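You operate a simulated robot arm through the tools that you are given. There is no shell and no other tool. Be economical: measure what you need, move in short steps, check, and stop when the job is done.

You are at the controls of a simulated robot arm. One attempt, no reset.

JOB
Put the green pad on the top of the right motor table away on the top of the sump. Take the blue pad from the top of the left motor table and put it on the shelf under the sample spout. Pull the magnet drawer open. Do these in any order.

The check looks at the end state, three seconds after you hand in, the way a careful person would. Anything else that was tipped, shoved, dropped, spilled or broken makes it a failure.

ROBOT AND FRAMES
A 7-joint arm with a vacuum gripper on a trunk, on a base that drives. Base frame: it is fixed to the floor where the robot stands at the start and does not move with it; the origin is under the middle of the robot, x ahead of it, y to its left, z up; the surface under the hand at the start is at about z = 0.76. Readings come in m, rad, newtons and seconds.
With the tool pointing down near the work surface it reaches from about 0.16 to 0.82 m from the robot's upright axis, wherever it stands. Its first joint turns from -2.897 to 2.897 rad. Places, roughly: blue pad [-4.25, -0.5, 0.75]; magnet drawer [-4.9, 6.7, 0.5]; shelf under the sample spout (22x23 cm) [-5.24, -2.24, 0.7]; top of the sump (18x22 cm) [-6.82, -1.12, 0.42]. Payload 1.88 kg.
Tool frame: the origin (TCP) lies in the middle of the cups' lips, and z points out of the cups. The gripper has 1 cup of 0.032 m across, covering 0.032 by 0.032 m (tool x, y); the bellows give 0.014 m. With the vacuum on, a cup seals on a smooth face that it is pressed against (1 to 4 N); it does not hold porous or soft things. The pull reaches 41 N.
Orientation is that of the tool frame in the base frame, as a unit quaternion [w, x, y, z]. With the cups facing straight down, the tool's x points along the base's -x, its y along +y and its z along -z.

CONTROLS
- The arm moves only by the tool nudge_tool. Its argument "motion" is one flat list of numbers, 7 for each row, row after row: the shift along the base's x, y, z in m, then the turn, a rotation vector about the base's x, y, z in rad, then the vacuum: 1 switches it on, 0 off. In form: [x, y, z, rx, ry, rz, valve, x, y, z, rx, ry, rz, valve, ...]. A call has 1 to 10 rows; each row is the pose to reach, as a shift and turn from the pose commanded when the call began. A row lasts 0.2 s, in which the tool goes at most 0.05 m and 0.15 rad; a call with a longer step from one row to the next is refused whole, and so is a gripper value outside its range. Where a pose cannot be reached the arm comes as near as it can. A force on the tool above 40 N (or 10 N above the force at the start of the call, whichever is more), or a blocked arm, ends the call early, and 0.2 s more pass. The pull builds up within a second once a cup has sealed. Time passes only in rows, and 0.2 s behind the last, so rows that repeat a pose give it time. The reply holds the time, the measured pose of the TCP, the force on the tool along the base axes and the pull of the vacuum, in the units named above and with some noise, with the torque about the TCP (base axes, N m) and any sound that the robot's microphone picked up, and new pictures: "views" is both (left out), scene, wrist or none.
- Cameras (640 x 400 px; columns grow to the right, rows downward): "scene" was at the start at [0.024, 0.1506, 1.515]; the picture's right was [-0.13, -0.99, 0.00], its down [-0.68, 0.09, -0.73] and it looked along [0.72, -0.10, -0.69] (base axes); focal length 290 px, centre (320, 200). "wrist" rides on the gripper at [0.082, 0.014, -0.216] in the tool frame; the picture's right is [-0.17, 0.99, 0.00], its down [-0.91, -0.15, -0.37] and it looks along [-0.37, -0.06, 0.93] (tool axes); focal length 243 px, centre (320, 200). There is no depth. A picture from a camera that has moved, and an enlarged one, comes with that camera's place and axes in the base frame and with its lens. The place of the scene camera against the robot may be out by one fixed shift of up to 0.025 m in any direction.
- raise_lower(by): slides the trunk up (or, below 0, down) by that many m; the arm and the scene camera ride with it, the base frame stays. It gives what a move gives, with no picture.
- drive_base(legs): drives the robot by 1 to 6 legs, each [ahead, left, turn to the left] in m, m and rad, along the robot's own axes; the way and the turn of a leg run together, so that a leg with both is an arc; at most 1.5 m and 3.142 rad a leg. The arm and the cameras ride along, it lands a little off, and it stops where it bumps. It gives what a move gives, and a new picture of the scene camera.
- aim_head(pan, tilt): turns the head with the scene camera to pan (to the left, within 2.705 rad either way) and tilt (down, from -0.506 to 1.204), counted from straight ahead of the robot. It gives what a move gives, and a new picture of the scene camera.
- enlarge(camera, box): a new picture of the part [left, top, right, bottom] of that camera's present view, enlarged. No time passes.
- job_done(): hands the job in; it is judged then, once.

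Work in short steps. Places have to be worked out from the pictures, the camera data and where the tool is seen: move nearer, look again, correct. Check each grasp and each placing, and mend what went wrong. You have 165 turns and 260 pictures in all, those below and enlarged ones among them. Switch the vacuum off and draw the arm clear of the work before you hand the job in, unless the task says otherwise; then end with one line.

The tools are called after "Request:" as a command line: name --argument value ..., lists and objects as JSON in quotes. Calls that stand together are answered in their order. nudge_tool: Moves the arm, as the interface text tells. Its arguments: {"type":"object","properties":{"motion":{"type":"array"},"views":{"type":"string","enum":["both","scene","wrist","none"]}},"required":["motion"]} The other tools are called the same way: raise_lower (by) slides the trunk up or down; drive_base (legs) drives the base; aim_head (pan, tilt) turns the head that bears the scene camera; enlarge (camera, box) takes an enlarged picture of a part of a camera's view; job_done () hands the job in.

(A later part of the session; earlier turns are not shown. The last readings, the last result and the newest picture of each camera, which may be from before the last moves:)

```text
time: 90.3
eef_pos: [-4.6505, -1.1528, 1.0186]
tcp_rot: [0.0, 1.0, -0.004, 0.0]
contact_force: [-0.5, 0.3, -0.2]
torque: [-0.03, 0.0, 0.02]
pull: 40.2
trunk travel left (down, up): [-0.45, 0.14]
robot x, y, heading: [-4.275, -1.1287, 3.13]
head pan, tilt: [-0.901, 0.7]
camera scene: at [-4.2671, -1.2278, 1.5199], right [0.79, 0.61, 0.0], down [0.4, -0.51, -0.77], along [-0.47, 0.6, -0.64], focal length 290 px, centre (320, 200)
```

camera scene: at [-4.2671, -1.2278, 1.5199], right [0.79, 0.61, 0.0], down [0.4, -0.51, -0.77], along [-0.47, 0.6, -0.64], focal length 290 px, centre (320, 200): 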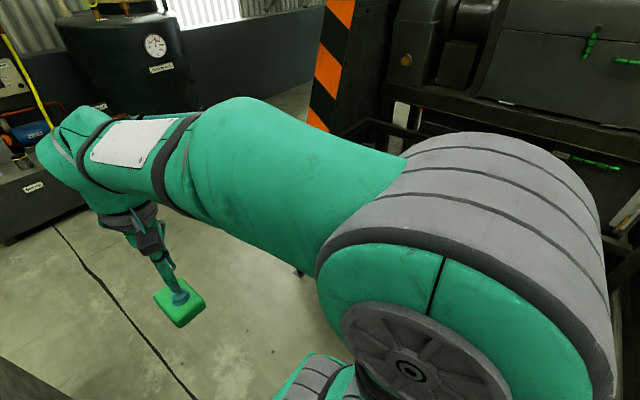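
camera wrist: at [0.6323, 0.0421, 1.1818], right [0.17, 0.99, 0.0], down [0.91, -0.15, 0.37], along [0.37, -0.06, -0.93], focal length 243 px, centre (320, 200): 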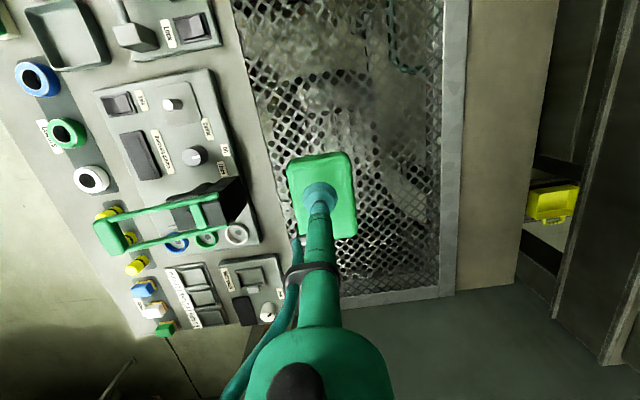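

The sump is the box ahead with a tank, pump and gauge. I'll drive forward 1 m and look at its top.

Request:
drive_base --legs '[[1.1, 0, 0]]'

Request:
aim_head --pan 0.0 --tilt 0.6

Request:
enlarge --camera "scene" --box '[240, 80, 440, 240]'

```text
time: 95.8
eef_pos: [-5.7284, -1.1317, 1.0187]
tcp_rot: [0.0, 1.0, -0.011, 0.0]
contact_force: [-0.6, 0.4, -0.5]
torque: [-0.01, 0.01, 0.01]
pull: 40.7
trunk travel left (down, up): [-0.45, 0.14]
robot x, y, heading: [-5.3499, -1.1118, 3.119]
head pan, tilt: [-0.901, 0.7]
camera scene: at [-5.3457, -1.2114, 1.5199], right [0.8, 0.6, 0.0], down [0.39, -0.51, -0.77], along [-0.46, 0.61, -0.64], focal length 290 px, centre (320, 200)
```

scene: 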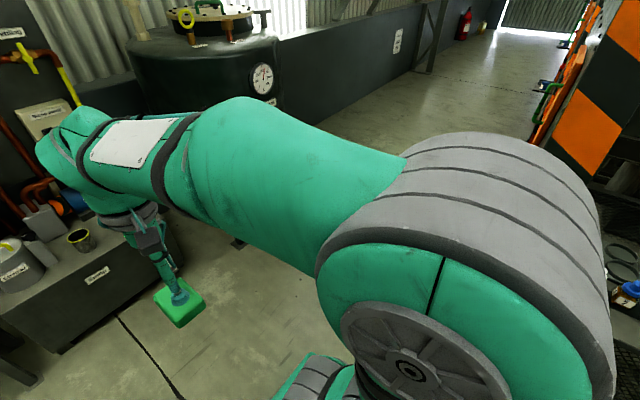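

```text
time: 97.0
eef_pos: [-5.727, -1.1317, 1.0197]
tcp_rot: [0.001, 1.0, -0.012, 0.0]
contact_force: [0.1, 0.3, -0.1]
torque: [0.01, -0.03, -0.01]
pull: 40.6
trunk travel left (down, up): [-0.45, 0.14]
robot x, y, heading: [-5.3531, -1.113, 3.117]
head pan, tilt: [0.0, 0.6]
camera scene: at [-5.3828, -1.2771, 1.5285], right [0.02, 1.0, 0.0], down [0.56, -0.01, -0.83], along [-0.82, 0.02, -0.56], focal length 290 px, centre (320, 200)
```

scene: 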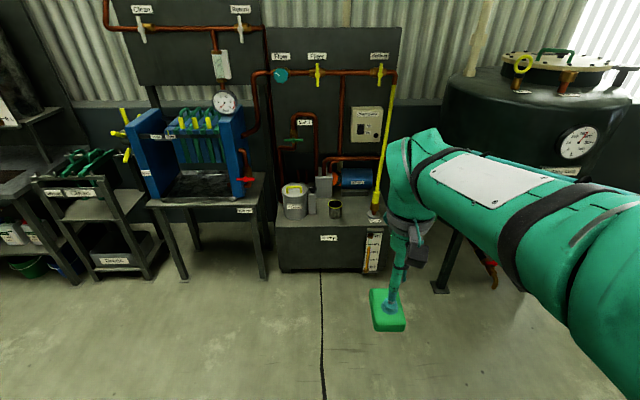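

```text
2.50 times, centred on (340, 160) of scene
camera zoom: at [-5.3828, -1.2771, 1.5285], right [0.02, 1.0, 0.0], down [0.56, -0.01, -0.83], along [-0.82, 0.02, -0.56], focal length 724 px, centre (270, 300)
```

zoom: 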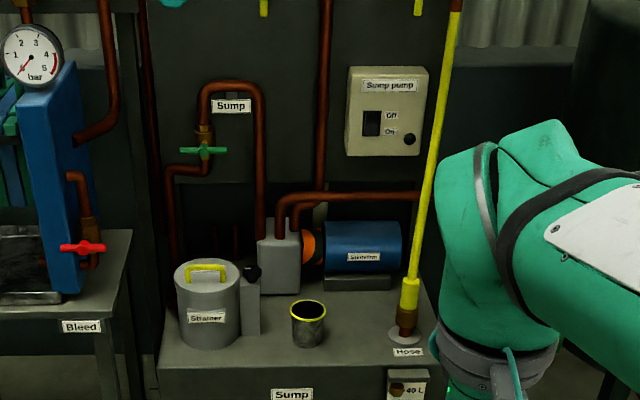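

The free patch on the sump is right of the small cup, around (-6.87, -1.04, 0.42), left of the hose base. I'll drive closer, then look with both cameras.

Request:
drive_base --legs '[[0.85, -0.03, 0.02]]'

Request:
aim_head --pan 0.0 --tilt 0.95

Request:
enlarge --camera "wrist" --box '[0, 0, 640, 400]'

```text
time: 101.5
eef_pos: [-6.5704, -1.1062, 1.0194]
tcp_rot: [-0.001, 1.0, 0.004, 0.0]
contact_force: [-0.2, -0.1, 0.0]
torque: [-0.03, -0.01, 0.02]
pull: 40.0
trunk travel left (down, up): [-0.45, 0.14]
robot x, y, heading: [-6.1972, -1.0786, -3.13]
head pan, tilt: [0.0, 0.6]
camera scene: at [-6.2204, -1.242, 1.5285], right [-0.01, 1.0, 0.0], down [0.56, 0.0, -0.83], along [-0.83, -0.01, -0.56], focal length 290 px, centre (320, 200)
```

scene: 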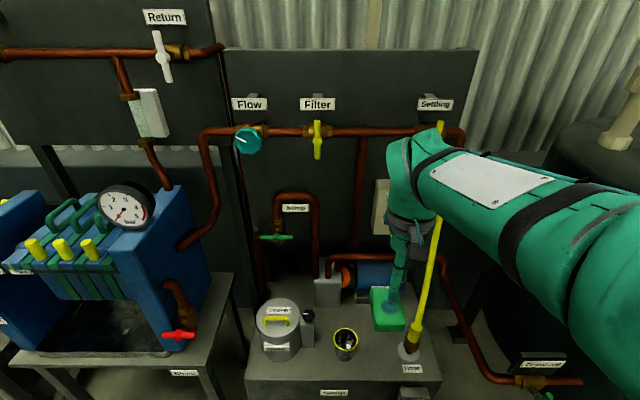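

```text
time: 102.3
eef_pos: [-6.5694, -1.1071, 1.0195]
tcp_rot: [0.001, 1.0, 0.003, 0.0]
contact_force: [-0.7, -0.5, -0.5]
torque: [-0.01, -0.01, 0.03]
pull: 40.5
trunk travel left (down, up): [-0.45, 0.14]
robot x, y, heading: [-6.1951, -1.0772, -3.135]
head pan, tilt: [0.0, 0.949]
camera scene: at [-6.2049, -1.2419, 1.5002], right [-0.01, 1.0, 0.0], down [0.81, 0.01, -0.58], along [-0.58, 0.0, -0.81], focal length 290 px, centre (320, 200)
```

scene: 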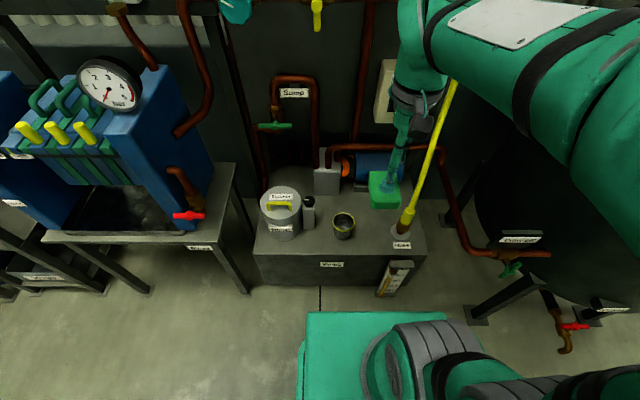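

```text
1.00 times, centred on (320, 200) of wrist (not enlarged: the box is as wide or as high as the picture)
camera zoom: at [-6.4872, -1.1193, 1.2349], right [-0.16, -0.99, 0.0], down [-0.92, 0.15, 0.37], along [-0.37, 0.06, -0.93], focal length 243 px, centre (320, 200)
```

zoom: 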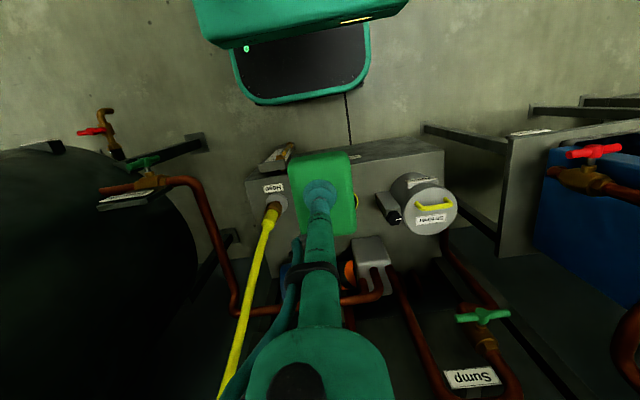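

Cameras agree: cup at about (-6.81,-1.14), hose base (-6.80,-0.91), front edge x≈-6.70. I'll extend the tool at height to (-6.86, -1.025), then look.

Request:
nudge_tool --motion '[-0.04, 0.01, 0, 0, 0, 0, 1, -0.08, 0.02, 0, 0, 0, 0, 1, -0.12, 0.03, 0, 0, 0, 0, 1, -0.16, 0.045, 0, 0, 0, 0, 1, -0.2, 0.06, 0, 0, 0, 0, 1, -0.24, 0.07, 0, 0, 0, 0, 1, -0.29, 0.08, 0, 0, 0, 0, 1, -0.29, 0.08, 0, 0, 0, 0, 1]'

```text
refused: row 7 steps farther than a row can; nothing moved
```

Splitting the last step.

Request:
nudge_tool --motion '[-0.04, 0.01, 0, 0, 0, 0, 1, -0.08, 0.02, 0, 0, 0, 0, 1, -0.12, 0.03, 0, 0, 0, 0, 1, -0.16, 0.045, 0, 0, 0, 0, 1, -0.2, 0.06, 0, 0, 0, 0, 1, -0.245, 0.07, 0, 0, 0, 0, 1, -0.29, 0.08, 0, 0, 0, 0, 1, -0.29, 0.08, 0, 0, 0, 0, 1]'

```text
time: 104.1
eef_pos: [-6.8623, -1.0231, 1.0202]
tcp_rot: [0.001, 1.0, 0.003, 0.0]
contact_force: [-0.7, 0.1, -0.8]
torque: [0.0, -0.05, -0.02]
pull: 40.4
trunk travel left (down, up): [-0.45, 0.14]
robot x, y, heading: [-6.1969, -1.0729, -3.135]
head pan, tilt: [0.0, 0.949]
camera scene: at [-6.2053, -1.2418, 1.5001], right [-0.01, 1.0, 0.0], down [0.81, 0.01, -0.58], along [-0.58, 0.0, -0.81], focal length 290 px, centre (320, 200)
camera wrist: at [-6.7791, -1.036, 1.2363], right [-0.16, -0.99, 0.0], down [-0.92, 0.15, 0.37], along [-0.37, 0.06, -0.93], focal length 243 px, centre (320, 200)
```

scene: 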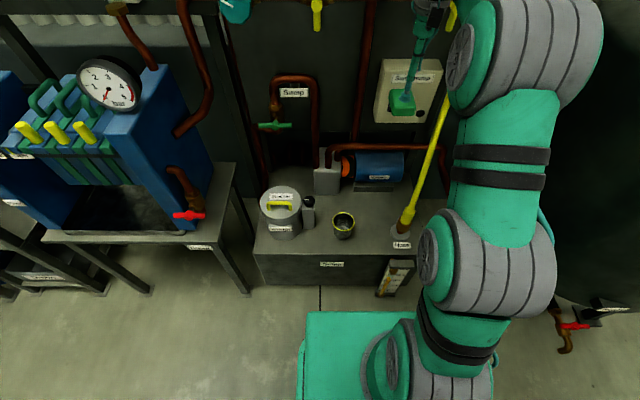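
wrist: 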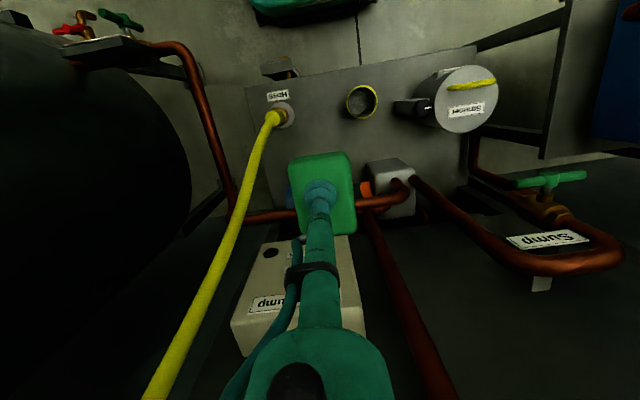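

Cup rim at (-6.794,-1.157), hose base (-6.797,-0.916), so y=-1.035 is the middle. I'll correct slightly and lower the trunk 0.3 m.

Request:
nudge_tool --motion '[0.025, -0.012, 0, 0, 0, 0, 1, 0.025, -0.012, 0, 0, 0, 0, 1]' --views "none"

Request:
raise_lower --by -0.3

Request:
nudge_tool --motion '[0, 0, 0, 0, 0, 0, 1]'

```text
time: 104.7
eef_pos: [-6.8361, -1.037, 1.0199]
tcp_rot: [0.0, 1.0, 0.003, 0.0]
contact_force: [-0.9, 0.2, -0.2]
torque: [0.04, 0.0, 0.0]
pull: 40.5
trunk travel left (down, up): [-0.45, 0.14]
robot x, y, heading: [-6.1949, -1.0758, -3.131]
head pan, tilt: [0.0, 0.949]
```

```text
time: 107.7
eef_pos: [-6.8353, -1.0366, 0.7196]
tcp_rot: [0.0, 1.0, 0.003, 0.0]
contact_force: [0.5, -0.3, -0.4]
torque: [0.0, -0.01, 0.0]
pull: 40.3
trunk travel left (down, up): [-0.15, 0.44]
robot x, y, heading: [-6.1974, -1.0747, -3.136]
head pan, tilt: [0.0, 0.949]
```

```text
time: 108.1
eef_pos: [-6.8348, -1.0365, 0.7193]
tcp_rot: [0.001, 1.0, 0.003, 0.0]
contact_force: [-0.2, 0.1, -0.4]
torque: [0.01, -0.02, 0.01]
pull: 40.5
trunk travel left (down, up): [-0.15, 0.44]
robot x, y, heading: [-6.1929, -1.0759, -3.132]
head pan, tilt: [0.0, 0.949]
camera scene: at [-6.2049, -1.2419, 1.2001], right [-0.01, 1.0, 0.0], down [0.81, 0.01, -0.58], along [-0.58, 0.0, -0.81], focal length 290 px, centre (320, 200)
camera wrist: at [-6.7527, -1.0495, 0.9347], right [-0.16, -0.99, 0.0], down [-0.92, 0.15, 0.37], along [-0.37, 0.06, -0.93], focal length 243 px, centre (320, 200)
```

scene: 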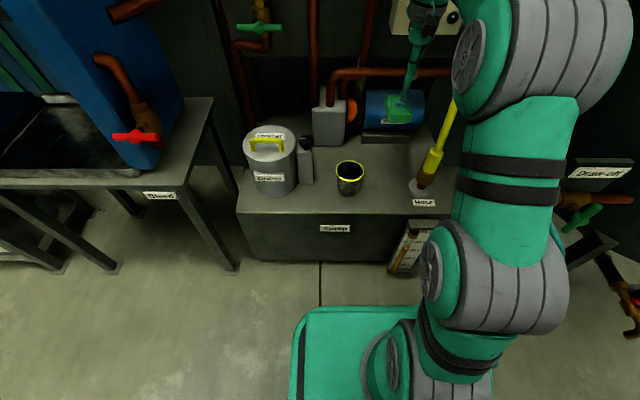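
wrist: 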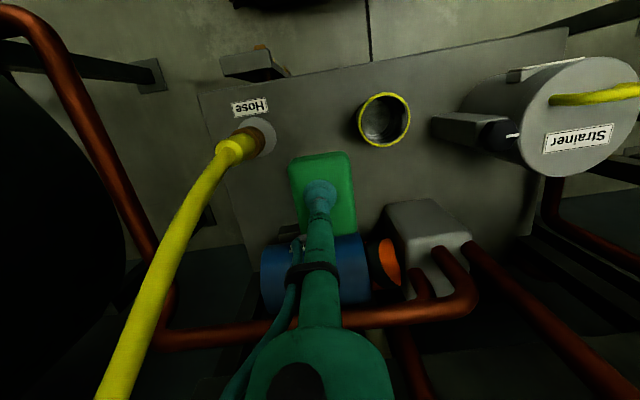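

Clearances confirmed. Lower the trunk the remaining 0.14 m, then descend gently with the arm.

Request:
raise_lower --by -0.14

Request:
nudge_tool --motion '[0, 0, -0.04, 0, 0, 0, 1, 0, 0, -0.08, 0, 0, 0, 1, 0, 0, -0.09, 0, 0, 0, 1, 0, 0, -0.09, 0, 0, 0, 1]'

```text
time: 109.8
eef_pos: [-6.835, -1.0367, 0.5779]
tcp_rot: [0.0, 1.0, 0.004, 0.0]
contact_force: [0.4, 0.0, -0.3]
torque: [-0.01, 0.01, -0.02]
pull: 40.7
trunk travel left (down, up): [-0.01, 0.58]
robot x, y, heading: [-6.1916, -1.0767, -3.136]
head pan, tilt: [0.0, 0.949]
```

```text
time: 110.8
eef_pos: [-6.8384, -1.0359, 0.4879]
tcp_rot: [0.0, 1.0, 0.003, 0.0]
contact_force: [-0.1, -0.4, -1.3]
torque: [0.01, -0.01, 0.02]
pull: 40.4
trunk travel left (down, up): [-0.01, 0.58]
robot x, y, heading: [-6.1993, -1.077, -3.136]
head pan, tilt: [0.0, 0.949]
camera scene: at [-6.2049, -1.2419, 1.0601], right [-0.01, 1.0, 0.0], down [0.81, 0.01, -0.58], along [-0.58, 0.0, -0.81], focal length 290 px, centre (320, 200)
camera wrist: at [-6.7544, -1.0484, 0.7039], right [-0.16, -0.99, 0.0], down [-0.92, 0.15, 0.37], along [-0.37, 0.06, -0.93], focal length 243 px, centre (320, 200)
```

scene: 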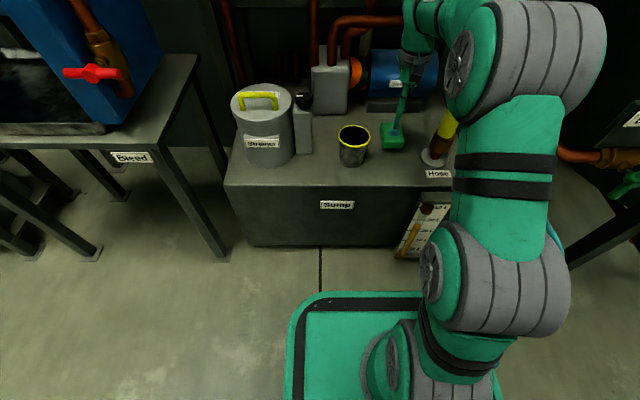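
wrist: 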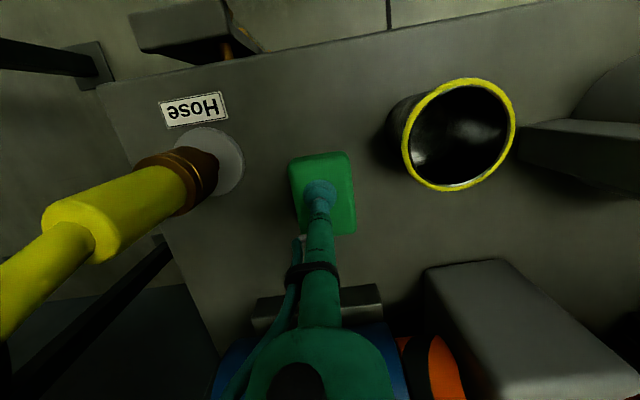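

Well placed above the free spot; now down in small steps until contact.

Request:
nudge_tool --motion '[0, 0, -0.008, 0, 0, 0, 1, 0, 0, -0.014, 0, 0, 0, 1, 0, 0, -0.02, 0, 0, 0, 1, 0, 0, -0.026, 0, 0, 0, 1, 0, 0, -0.026, 0, 0, 0, 1]' --views "wrist"

```text
time: 112.0
eef_pos: [-6.8359, -1.0356, 0.4631]
tcp_rot: [0.0, 1.0, 0.003, 0.0]
contact_force: [-1.2, -1.0, -1.8]
torque: [-0.04, 0.02, 0.02]
pull: 40.8
trunk travel left (down, up): [-0.01, 0.58]
robot x, y, heading: [-6.1927, -1.0771, -3.134]
head pan, tilt: [0.0, 0.949]
camera wrist: at [-6.7537, -1.0485, 0.6788], right [-0.16, -0.99, 0.0], down [-0.92, 0.15, 0.37], along [-0.37, 0.06, -0.93], focal length 243 px, centre (320, 200)
```

wrist: 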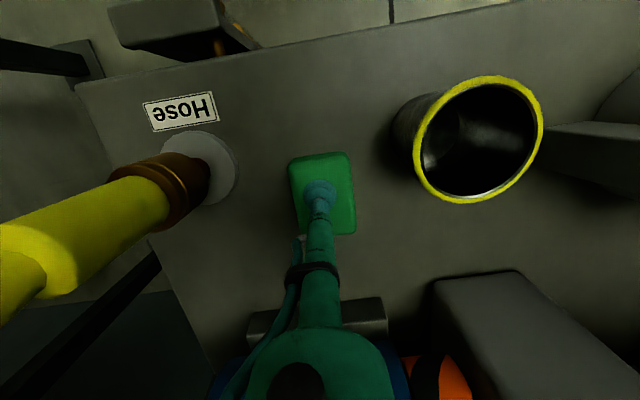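

No contact yet; continuing down in smaller steps.

Request:
nudge_tool --motion '[0, 0, -0.004, 0, 0, 0, 1, 0, 0, -0.007, 0, 0, 0, 1, 0, 0, -0.01, 0, 0, 0, 1, 0, 0, -0.013, 0, 0, 0, 1, 0, 0, -0.013, 0, 0, 0, 1]' --views "none"

```text
time: 113.2
eef_pos: [-6.837, -1.0366, 0.4526]
tcp_rot: [0.0, 1.0, 0.003, -0.001]
contact_force: [5.4, 1.2, 7.3]
torque: [0.03, 0.08, -0.01]
pull: 40.4
trunk travel left (down, up): [-0.01, 0.58]
robot x, y, heading: [-6.1952, -1.0761, -3.137]
head pan, tilt: [0.0, 0.949]
```

Contact with ~7 N upward at z=0.4526. Vacuum off, wait, then lift.

Request:
nudge_tool --motion '[0, 0, 0, 0, 0, 0, 0, 0, 0, 0, 0, 0, 0, 0, 0, 0, 0, 0, 0, 0, 0, 0, 0, 0, 0, 0, 0, 0, 0, 0, 0.01, 0, 0, 0, 0, 0, 0, 0.03, 0, 0, 0, 0, 0, 0, 0.07, 0, 0, 0, 0, 0, 0, 0.11, 0, 0, 0, 0, 0, 0, 0.11, 0, 0, 0, 0]'

```text
time: 115.2
eef_pos: [-6.8331, -1.0377, 0.5605]
tcp_rot: [0.0, 1.0, 0.004, 0.0]
contact_force: [-0.1, -0.1, -0.7]
torque: [0.01, -0.03, 0.03]
pull: 0.1
trunk travel left (down, up): [-0.01, 0.58]
robot x, y, heading: [-6.1948, -1.0747, -3.133]
head pan, tilt: [0.0, 0.949]
camera scene: at [-6.205, -1.2419, 1.0601], right [-0.01, 1.0, 0.0], down [0.81, 0.01, -0.58], along [-0.58, 0.0, -0.81], focal length 290 px, centre (320, 200)
camera wrist: at [-6.751, -1.0493, 0.7762], right [-0.16, -0.99, 0.0], down [-0.92, 0.15, 0.37], along [-0.37, 0.06, -0.93], focal length 243 px, centre (320, 200)
```

scene: 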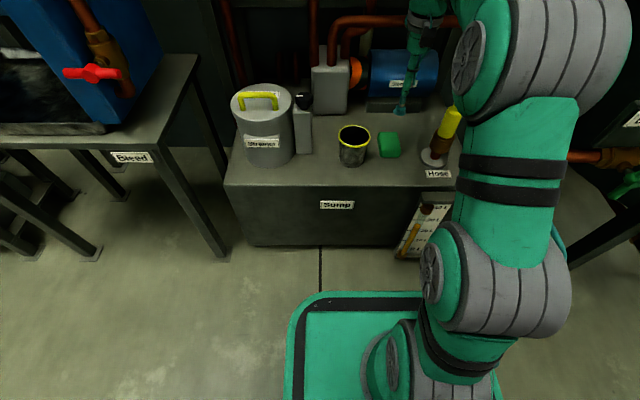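
wrist: 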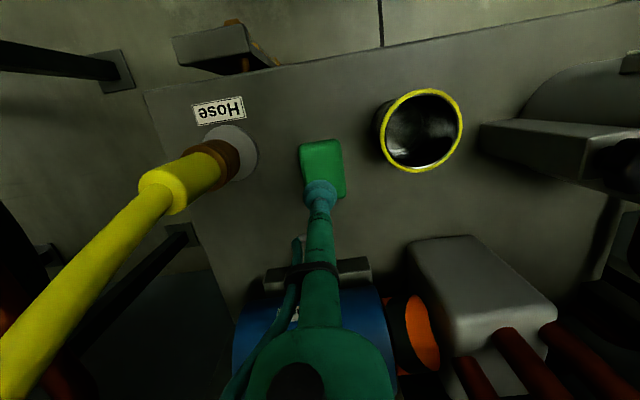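

The green pad rests on the sump. Raise the trunk, draw the arm in, and look toward the left motor table and the sample spout.

Request:
raise_lower --by 0.44

Request:
nudge_tool --motion '[0.04, 0, 0, 0, 0, 0, 0, 0.085, -0.005, 0, 0, 0, 0, 0, 0.13, -0.01, 0.005, 0, 0, 0, 0, 0.175, -0.015, 0.01, 0, 0, 0, 0, 0.22, -0.02, 0.02, 0, 0, 0, 0, 0.26, -0.03, 0.03, 0, 0, 0, 0, 0.26, -0.03, 0.03, 0, 0, 0, 0]' --views "none"

Request:
aim_head --pan 2.0 --tilt 0.6

Request:
aim_head --pan -2.4 --tilt 0.5

```text
refused: 0.44 is not a number from -0.4 to 0.4
```

```text
time: 116.8
eef_pos: [-6.5741, -1.0674, 0.5914]
tcp_rot: [0.0, 1.0, 0.004, 0.0]
contact_force: [-1.0, 0.4, -0.1]
torque: [0.02, -0.02, 0.03]
pull: 0.0
trunk travel left (down, up): [-0.01, 0.58]
robot x, y, heading: [-6.1983, -1.0765, -3.136]
head pan, tilt: [0.0, 0.949]
```

```text
time: 118.7
eef_pos: [-6.5737, -1.0691, 0.5907]
tcp_rot: [0.0, 1.0, 0.004, 0.0]
contact_force: [0.2, -0.5, 0.0]
torque: [0.02, 0.0, -0.01]
pull: 0.1
trunk travel left (down, up): [-0.01, 0.58]
robot x, y, heading: [-6.1964, -1.0759, -3.132]
head pan, tilt: [2.0, 0.6]
camera scene: at [-6.0949, -1.3215, 1.0885], right [-0.91, -0.42, 0.0], down [-0.24, 0.51, -0.82], along [0.35, -0.75, -0.57], focal length 290 px, centre (320, 200)
```

scene: 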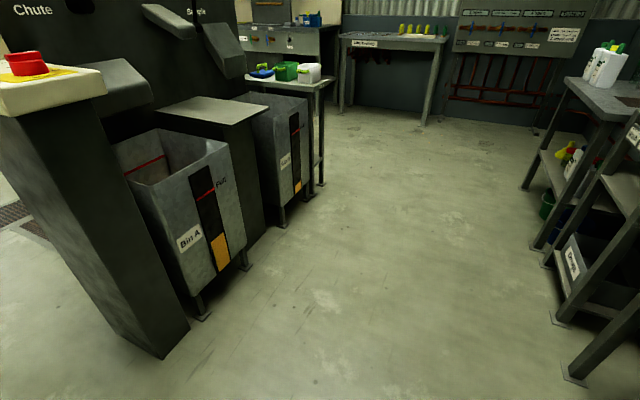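

```text
time: 122.2
eef_pos: [-6.5739, -1.0674, 0.5915]
tcp_rot: [0.0, 1.0, 0.004, 0.0]
contact_force: [-0.2, 0.0, -0.1]
torque: [0.0, 0.04, 0.04]
pull: 0.1
trunk travel left (down, up): [-0.01, 0.58]
robot x, y, heading: [-6.1935, -1.076, -3.136]
head pan, tilt: [-2.4, 0.499]
camera scene: at [-6.0656, -1.1794, 1.0976], right [0.68, -0.73, 0.0], down [-0.35, -0.33, -0.88], along [0.64, 0.6, -0.48], focal length 290 px, centre (320, 200)
```

scene: 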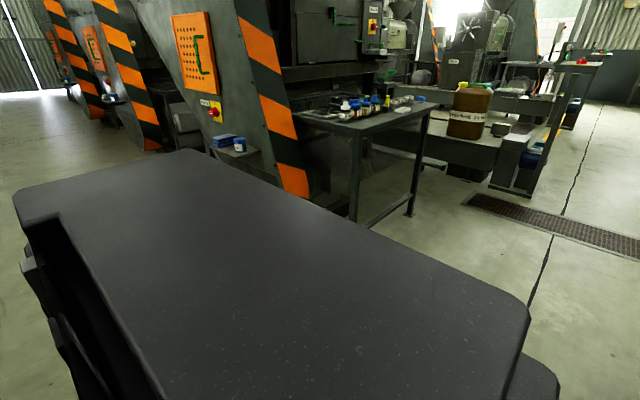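

The sample shelf is the plate between the two bins with flaps above it. Raise the trunk and take a closer look at it.

Request:
raise_lower --by 0.4

Request:
aim_head --pan 2.3 --tilt 0.6

Request:
enlarge --camera "scene" --box '[160, 60, 480, 260]'

```text
time: 126.1
eef_pos: [-6.5738, -1.0681, 0.9922]
tcp_rot: [0.0, 1.0, 0.003, 0.0]
contact_force: [0.2, -0.2, 1.1]
torque: [0.02, 0.0, 0.0]
pull: 0.1
trunk travel left (down, up): [-0.41, 0.18]
robot x, y, heading: [-6.1962, -1.0731, -3.137]
head pan, tilt: [-2.4, 0.499]
```

```text
time: 129.8
eef_pos: [-6.5725, -1.0673, 0.9914]
tcp_rot: [0.0, 1.0, 0.003, 0.0]
contact_force: [-0.2, 0.3, 0.0]
torque: [0.0, -0.04, 0.02]
pull: 0.1
trunk travel left (down, up): [-0.41, 0.18]
robot x, y, heading: [-6.1986, -1.0791, -3.135]
head pan, tilt: [2.3, 0.6]
camera scene: at [-6.0728, -1.3069, 1.4885], right [-0.74, -0.67, 0.0], down [-0.38, 0.42, -0.83], along [0.55, -0.61, -0.56], focal length 290 px, centre (320, 200)
```

scene: 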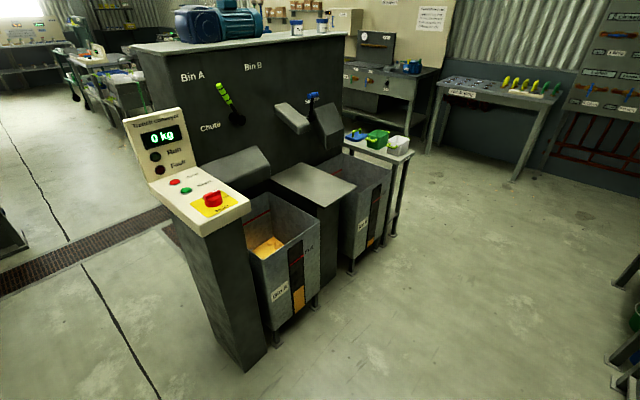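

```text
2.00 times, centred on (320, 160) of scene
camera zoom: at [-6.0728, -1.3069, 1.4885], right [-0.74, -0.67, 0.0], down [-0.38, 0.42, -0.83], along [0.55, -0.61, -0.56], focal length 579 px, centre (320, 280)
```

zoom: 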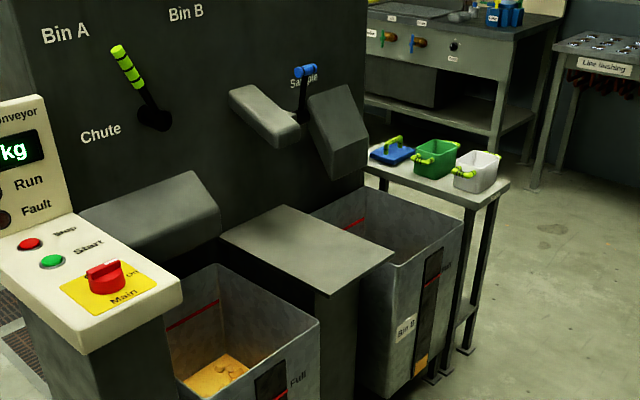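

Shelf plate is open from the -x side with the spout over its back part. Now the blue pad: back up, turn to face +y, and look at the left motor table.

Request:
drive_base --legs '[[-0.35, 0, 0], [0, 0, -1.571]]'

Request:
aim_head --pan -0.9 --tilt 0.5

```text
time: 135.9
eef_pos: [-5.8363, -0.6947, 0.9915]
tcp_rot: [0.0, -0.697, 0.717, 0.0]
contact_force: [-0.8, 1.1, -0.4]
torque: [0.0, 0.01, 0.0]
pull: 0.0
trunk travel left (down, up): [-0.41, 0.18]
robot x, y, heading: [-5.8561, -1.0767, 1.543]
head pan, tilt: [2.3, 0.6]
camera scene: at [-6.0886, -1.1889, 1.4885], right [-0.65, 0.76, 0.0], down [0.43, 0.36, -0.83], along [-0.63, -0.53, -0.56], focal length 290 px, centre (320, 200)
```

scene: 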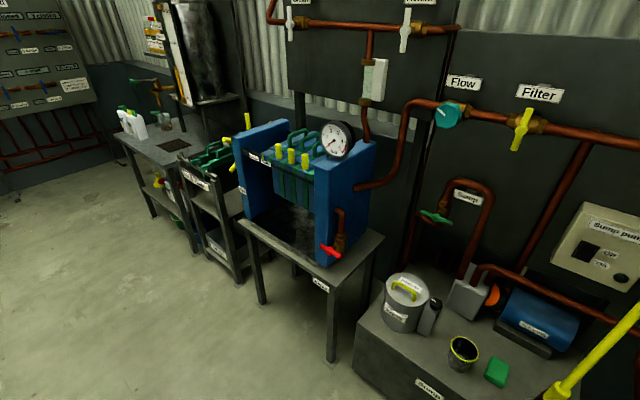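

```text
time: 138.6
eef_pos: [-5.8369, -0.6939, 0.9918]
tcp_rot: [0.0, -0.697, 0.717, 0.0]
contact_force: [0.1, -0.6, -0.6]
torque: [0.01, 0.0, 0.02]
pull: 0.0
trunk travel left (down, up): [-0.41, 0.18]
robot x, y, heading: [-5.863, -1.0727, 1.542]
head pan, tilt: [-0.901, 0.499]
camera scene: at [-5.9482, -1.0773, 1.4976], right [0.6, -0.8, 0.0], down [-0.38, -0.29, -0.88], along [0.7, 0.53, -0.48], focal length 290 px, centre (320, 200)
```

scene: 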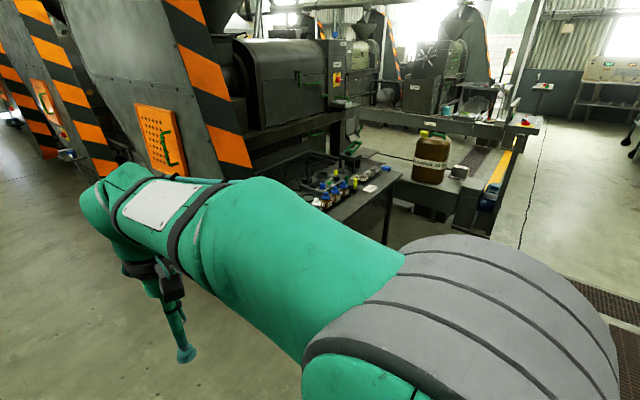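

Enlarge the table region to find the blue pad.

Request:
enlarge --camera "scene" --box '[280, 110, 440, 230]'

```text
3.33 times, centred on (360, 170) of scene
camera zoom: at [-5.9482, -1.0773, 1.4976], right [0.6, -0.8, 0.0], down [-0.38, -0.29, -0.88], along [0.7, 0.53, -0.48], focal length 966 px, centre (187, 300)
```

zoom: 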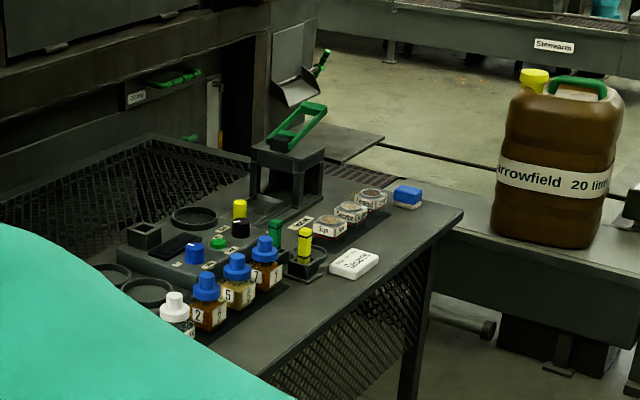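

The blue pad is near the +x end of the table, about (-4.28, -0.37, 0.77). I'll strafe right to stand in front of it.

Request:
drive_base --legs '[[0.07, 0, 0.029], [0, -1.4, 0]]'

Request:
aim_head --pan -0.1 --tilt 0.8

Request:
enlarge --camera "wrist" --box '[0, 0, 640, 400]'

```text
time: 146.2
eef_pos: [-4.4774, -0.5671, 0.9912]
tcp_rot: [0.001, 0.735, -0.678, 0.0]
contact_force: [-0.1, -0.2, 0.6]
torque: [-0.03, -0.01, -0.01]
pull: 0.1
trunk travel left (down, up): [-0.41, 0.18]
robot x, y, heading: [-4.4577, -0.9457, 1.655]
head pan, tilt: [-0.901, 0.499]
camera scene: at [-4.5469, -0.9589, 1.4976], right [0.68, -0.73, 0.0], down [-0.35, -0.33, -0.88], along [0.64, 0.6, -0.48], focal length 290 px, centre (320, 200)
```

scene: 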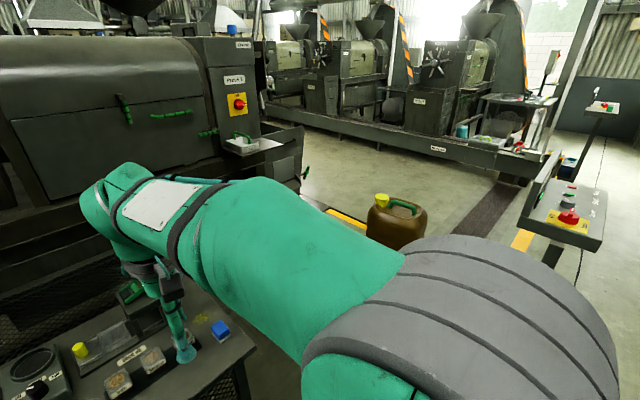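

```text
time: 147.4
eef_pos: [-4.4766, -0.5666, 0.9926]
tcp_rot: [-0.001, 0.735, -0.678, 0.0]
contact_force: [0.8, 0.9, -0.1]
torque: [0.01, 0.04, 0.01]
pull: 0.0
trunk travel left (down, up): [-0.41, 0.18]
robot x, y, heading: [-4.4593, -0.9453, 1.648]
head pan, tilt: [-0.099, 0.799]
camera scene: at [-4.6118, -0.9402, 1.4717], right [1.0, -0.02, 0.0], down [-0.01, -0.72, -0.7], along [0.01, 0.7, -0.72], focal length 290 px, centre (320, 200)
```

scene: 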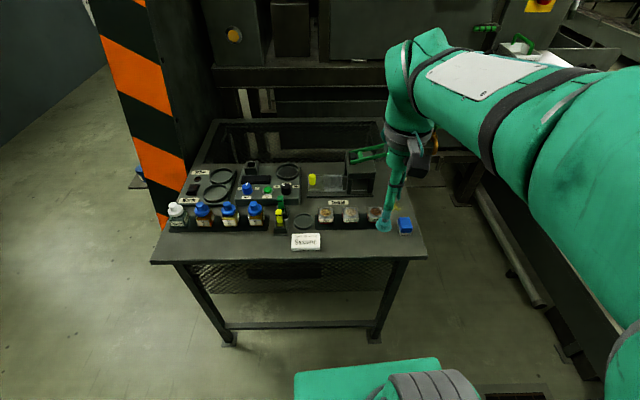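

```text
1.00 times, centred on (320, 200) of wrist (not enlarged: the box is as wide or as high as the picture)
camera zoom: at [-4.4836, -0.6493, 1.2078], right [-1.0, 0.09, 0.0], down [0.08, 0.92, 0.37], along [0.03, 0.37, -0.93], focal length 243 px, centre (320, 200)
```

zoom: 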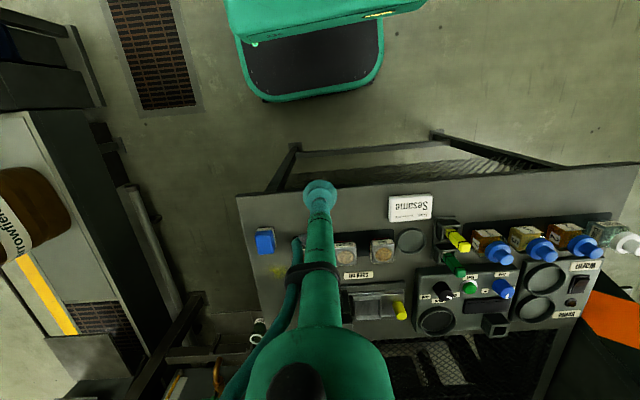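

Wrist camera puts the pad at about (-4.354, -0.41). Moving above it.

Request:
nudge_tool --motion '[0.025, 0.03, 0, 0, 0, 0, 0, 0.05, 0.06, 0, 0, 0, 0, 0, 0.075, 0.09, 0, 0, 0, 0, 0, 0.1, 0.12, 0, 0, 0, 0, 0, 0.123, 0.155, 0, 0, 0, 0, 0, 0.123, 0.155, -0.045, 0, 0, 0, 0, 0.123, 0.155, -0.09, 0, 0, 0, 0, 0.123, 0.155, -0.12, 0, 0, 0, 0, 0.123, 0.155, -0.12, 0, 0, 0, 0]'

```text
time: 149.4
eef_pos: [-4.3553, -0.4142, 0.8725]
tcp_rot: [-0.001, 0.734, -0.679, 0.001]
contact_force: [0.1, 0.0, -0.4]
torque: [0.0, 0.01, 0.0]
pull: 0.0
trunk travel left (down, up): [-0.41, 0.18]
robot x, y, heading: [-4.454, -0.9431, 1.657]
head pan, tilt: [-0.099, 0.799]
camera scene: at [-4.6118, -0.9401, 1.4716], right [1.0, -0.02, 0.0], down [-0.01, -0.72, -0.7], along [0.01, 0.7, -0.72], focal length 290 px, centre (320, 200)
camera wrist: at [-4.3616, -0.4961, 1.0887], right [-1.0, 0.09, 0.0], down [0.08, 0.92, 0.37], along [0.03, 0.37, -0.93], focal length 243 px, centre (320, 200)
```

scene: 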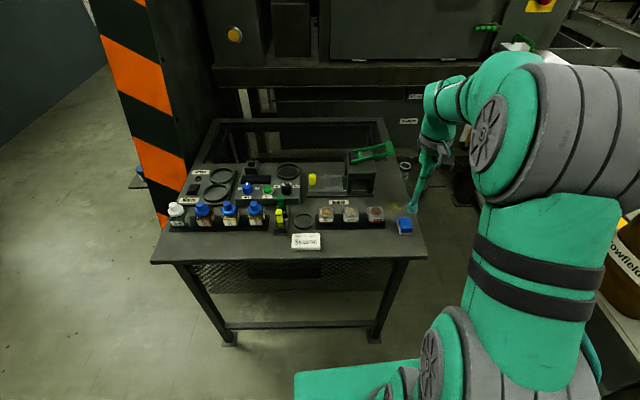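
wrist: 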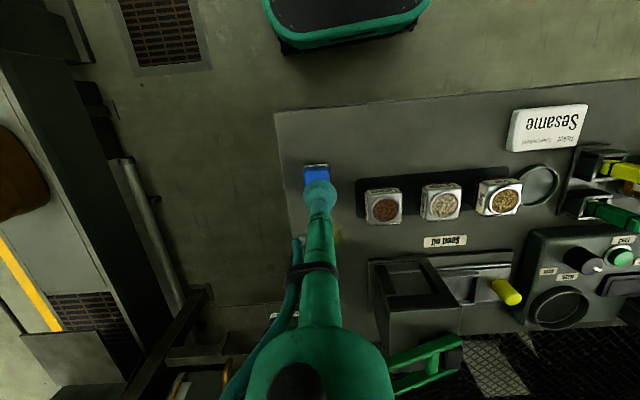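

The pad is small (~4 cm); I'll enlarge the wrist view for accuracy.

Request:
enlarge --camera "wrist" --box '[270, 140, 370, 220]'

Request:
enlarge --camera "scene" --box '[370, 190, 440, 240]'

```text
5.00 times, centred on (320, 180) of wrist
camera zoom: at [-4.3616, -0.4961, 1.0887], right [-1.0, 0.09, 0.0], down [0.08, 0.92, 0.37], along [0.03, 0.37, -0.93], focal length 1213 px, centre (320, 300)
```

zoom: 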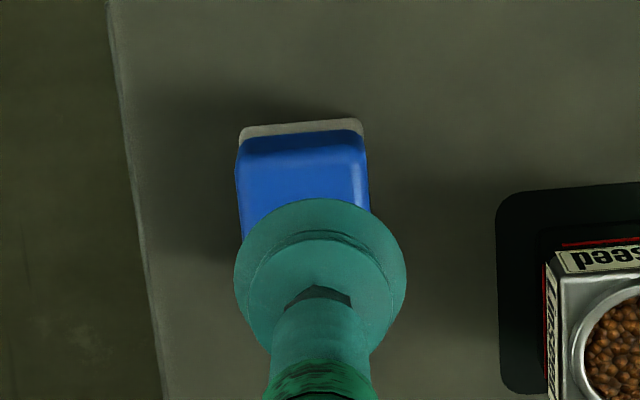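

```text
8.00 times, centred on (405, 215) of scene
camera zoom: at [-4.6118, -0.9401, 1.4716], right [1.0, -0.02, 0.0], down [-0.01, -0.72, -0.7], along [0.01, 0.7, -0.72], focal length 2317 px, centre (-360, 80)
```

zoom: 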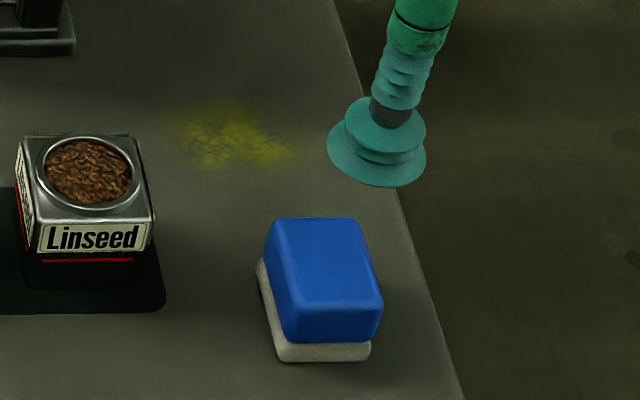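

I judge the top centre at (-4.353, -0.394). Move there, lower to about 0.80 and check.

Request:
nudge_tool --motion '[0.002, 0.02, -0.02, 0, 0, 0, 0, 0.002, 0.02, -0.05, 0, 0, 0, 0, 0.002, 0.02, -0.065, 0, 0, 0, 0, 0.002, 0.02, -0.065, 0, 0, 0, 0]' --views "none"

Request:
enlarge --camera "wrist" --box '[270, 140, 370, 220]'

Request:
enlarge --camera "scene" --box '[370, 190, 440, 240]'

```text
time: 150.4
eef_pos: [-4.3541, -0.3907, 0.8072]
tcp_rot: [0.0, 0.734, -0.679, 0.0]
contact_force: [-0.7, -0.4, -0.7]
torque: [-0.03, 0.01, 0.02]
pull: 0.1
trunk travel left (down, up): [-0.41, 0.18]
robot x, y, heading: [-4.4566, -0.9468, 1.653]
head pan, tilt: [-0.099, 0.799]
```

```text
5.00 times, centred on (320, 180) of wrist
camera zoom: at [-4.3597, -0.4726, 1.0226], right [-1.0, 0.09, 0.0], down [0.08, 0.92, 0.37], along [0.03, 0.37, -0.93], focal length 1213 px, centre (320, 300)
```

zoom: 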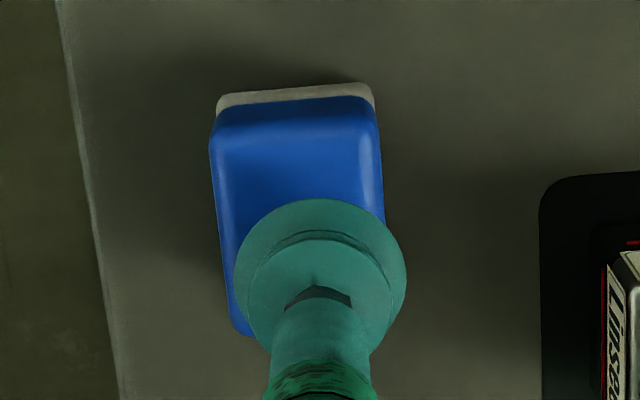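

```text
8.00 times, centred on (405, 215) of scene
camera zoom: at [-4.6118, -0.9401, 1.4716], right [1.0, -0.02, 0.0], down [-0.01, -0.72, -0.7], along [0.01, 0.7, -0.72], focal length 2317 px, centre (-360, 80)
```

zoom: 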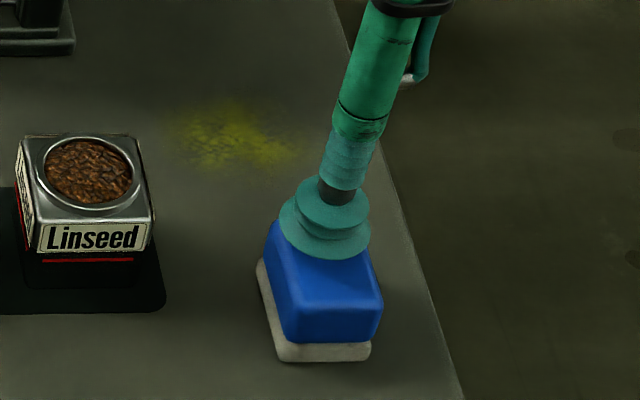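

The cup is within ~3 mm of the pad's centre. Small correction, then descend with vacuum on.

Request:
nudge_tool --motion '[0.002, -0.003, -0.008, 0, 0, 0, 1, 0.002, -0.003, -0.014, 0, 0, 0, 1, 0.002, -0.003, -0.018, 0, 0, 0, 1, 0.002, -0.003, -0.021, 0, 0, 0, 1, 0.002, -0.003, -0.021, 0, 0, 0, 1]' --views "none"

```text
time: 151.6
eef_pos: [-4.3502, -0.393, 0.7883]
tcp_rot: [-0.002, 0.735, -0.679, -0.001]
contact_force: [-2.4, 2.7, 29.2]
torque: [-0.11, 0.05, -0.01]
pull: 40.8
trunk travel left (down, up): [-0.41, 0.18]
robot x, y, heading: [-4.4558, -0.9459, 1.653]
head pan, tilt: [-0.099, 0.799]
```

Sealed (pull 40.8). Lift straight up.

Request:
nudge_tool --motion '[0, 0, 0.01, 0, 0, 0, 1, 0, 0, 0.03, 0, 0, 0, 1, 0, 0, 0.07, 0, 0, 0, 1, 0, 0, 0.11, 0, 0, 0, 1, 0, 0, 0.15, 0, 0, 0, 1, 0, 0, 0.19, 0, 0, 0, 1, 0, 0, 0.23, 0, 0, 0, 1, 0, 0, 0.23, 0, 0, 0, 1]'

```text
time: 153.4
eef_pos: [-4.3525, -0.394, 1.0133]
tcp_rot: [0.0, 0.735, -0.678, 0.0]
contact_force: [-0.3, -0.5, -1.3]
torque: [-0.03, -0.01, -0.02]
pull: 40.9
trunk travel left (down, up): [-0.41, 0.18]
robot x, y, heading: [-4.4603, -0.9454, 1.649]
head pan, tilt: [-0.099, 0.799]
camera scene: at [-4.6119, -0.9405, 1.4716], right [1.0, -0.02, 0.0], down [-0.01, -0.72, -0.7], along [0.01, 0.7, -0.72], focal length 290 px, centre (320, 200)
camera wrist: at [-4.3592, -0.4763, 1.2291], right [-1.0, 0.09, 0.0], down [0.08, 0.92, 0.37], along [0.03, 0.37, -0.93], focal length 243 px, centre (320, 200)
```

scene: 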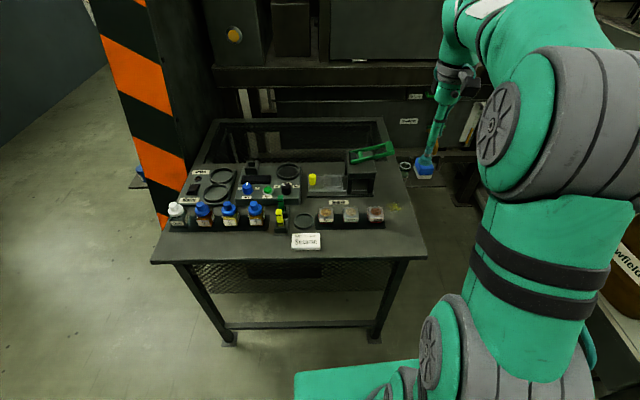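
wrist: 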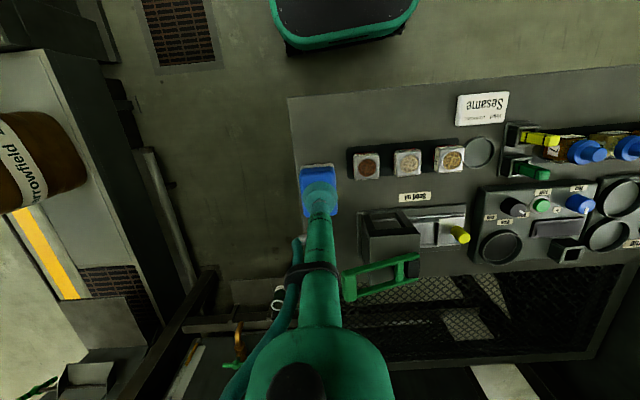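

Blue pad is held. Retract the tool, then drive back left to the open area and turn to face the sample shelf.

Request:
nudge_tool --motion '[-0.02, -0.03, 0, 0, 0, 0, 1, -0.04, -0.06, 0, 0, 0, 0, 1, -0.06, -0.09, 0, 0, 0, 0, 1, -0.08, -0.12, 0, 0, 0, 0, 1, -0.1, -0.15, 0, 0, 0, 0, 1, -0.12, -0.18, 0, 0, 0, 0, 1, -0.12, -0.18, 0, 0, 0, 0, 1]' --views "none"

Request:
drive_base --legs '[[0, 0, -0.08], [0, 1.42, 0]]'

```text
time: 155.0
eef_pos: [-4.4714, -0.5729, 1.0141]
tcp_rot: [0.0, 0.735, -0.678, -0.001]
contact_force: [0.4, -0.5, -0.1]
torque: [0.0, 0.01, -0.03]
pull: 40.1
trunk travel left (down, up): [-0.41, 0.18]
robot x, y, heading: [-4.4587, -0.9442, 1.655]
head pan, tilt: [-0.099, 0.799]
```

```text
time: 162.5
eef_pos: [-5.8581, -0.5895, 1.0149]
tcp_rot: [0.001, 0.714, -0.7, 0.0]
contact_force: [0.4, -0.2, 0.2]
torque: [0.02, 0.01, -0.01]
pull: 40.6
trunk travel left (down, up): [-0.41, 0.18]
robot x, y, heading: [-5.8665, -0.9611, 1.594]
head pan, tilt: [-0.099, 0.799]
camera scene: at [-6.0199, -0.9467, 1.4717], right [1.0, -0.08, 0.0], down [-0.06, -0.71, -0.7], along [0.05, 0.7, -0.72], focal length 290 px, centre (320, 200)
```

scene: 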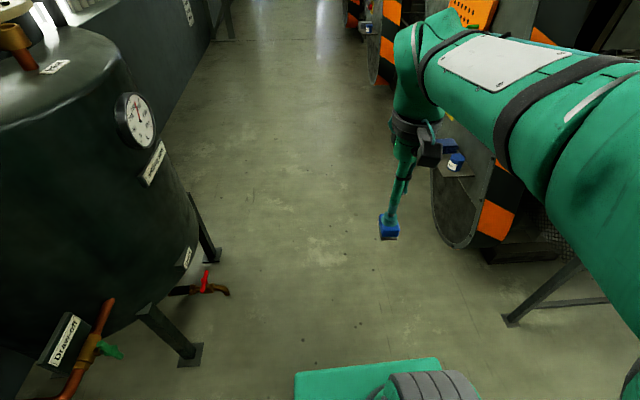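

Turn right to face +x, then strafe right toward the shelf (y≈-2.15).

Request:
drive_base --legs '[[0, 0, -1.594], [0, -1.2, 0]]'

Request:
aim_head --pan -0.1 --tilt 0.7

Request:
enlarge --camera "wrist" --box '[0, 0, 640, 400]'

```text
time: 172.4
eef_pos: [-5.4581, -2.1619, 1.0141]
tcp_rot: [0.0, -0.024, 1.0, 0.0]
contact_force: [0.3, 0.0, -0.7]
torque: [-0.02, 0.0, 0.0]
pull: 41.2
trunk travel left (down, up): [-0.41, 0.18]
robot x, y, heading: [-5.8305, -2.1633, 0.046]
head pan, tilt: [-0.099, 0.799]
camera scene: at [-5.8159, -2.0095, 1.4716], right [-0.05, -1.0, 0.0], down [-0.72, 0.04, -0.7], along [0.7, -0.04, -0.72], focal length 290 px, centre (320, 200)
```

scene: 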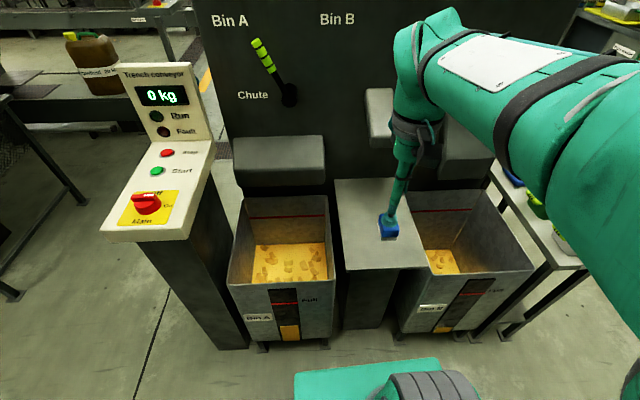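

```text
time: 173.1
eef_pos: [-5.4582, -2.1625, 1.013]
tcp_rot: [0.0, -0.023, 1.0, 0.0]
contact_force: [-0.2, -0.4, -1.0]
torque: [-0.01, 0.02, -0.01]
pull: 41.0
trunk travel left (down, up): [-0.41, 0.18]
robot x, y, heading: [-5.8281, -2.163, 0.046]
head pan, tilt: [-0.099, 0.7]
camera scene: at [-5.8117, -2.0098, 1.4799], right [-0.05, -1.0, 0.0], down [-0.64, 0.03, -0.76], along [0.76, -0.04, -0.64], focal length 290 px, centre (320, 200)
```

scene: 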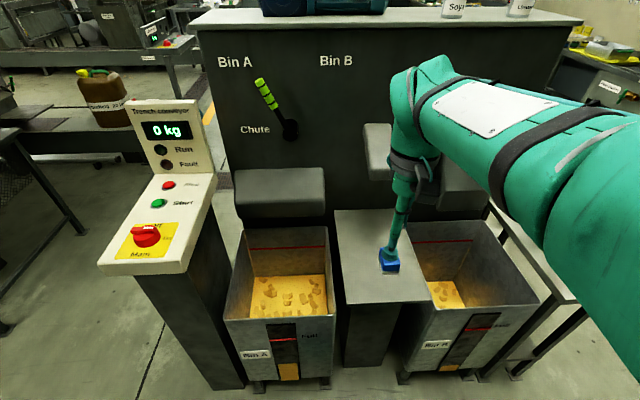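

```text
1.00 times, centred on (320, 200) of wrist (not enlarged: the box is as wide or as high as the picture)
camera zoom: at [-5.5407, -2.1519, 1.2294], right [0.12, 0.99, 0.0], down [0.92, -0.11, 0.37], along [0.37, -0.04, -0.93], focal length 243 px, centre (320, 200)
```

zoom: 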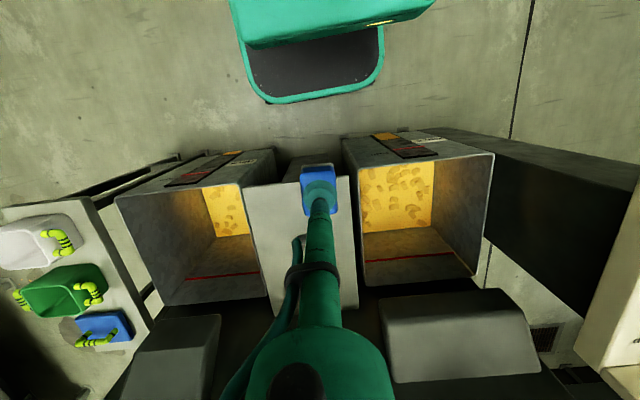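

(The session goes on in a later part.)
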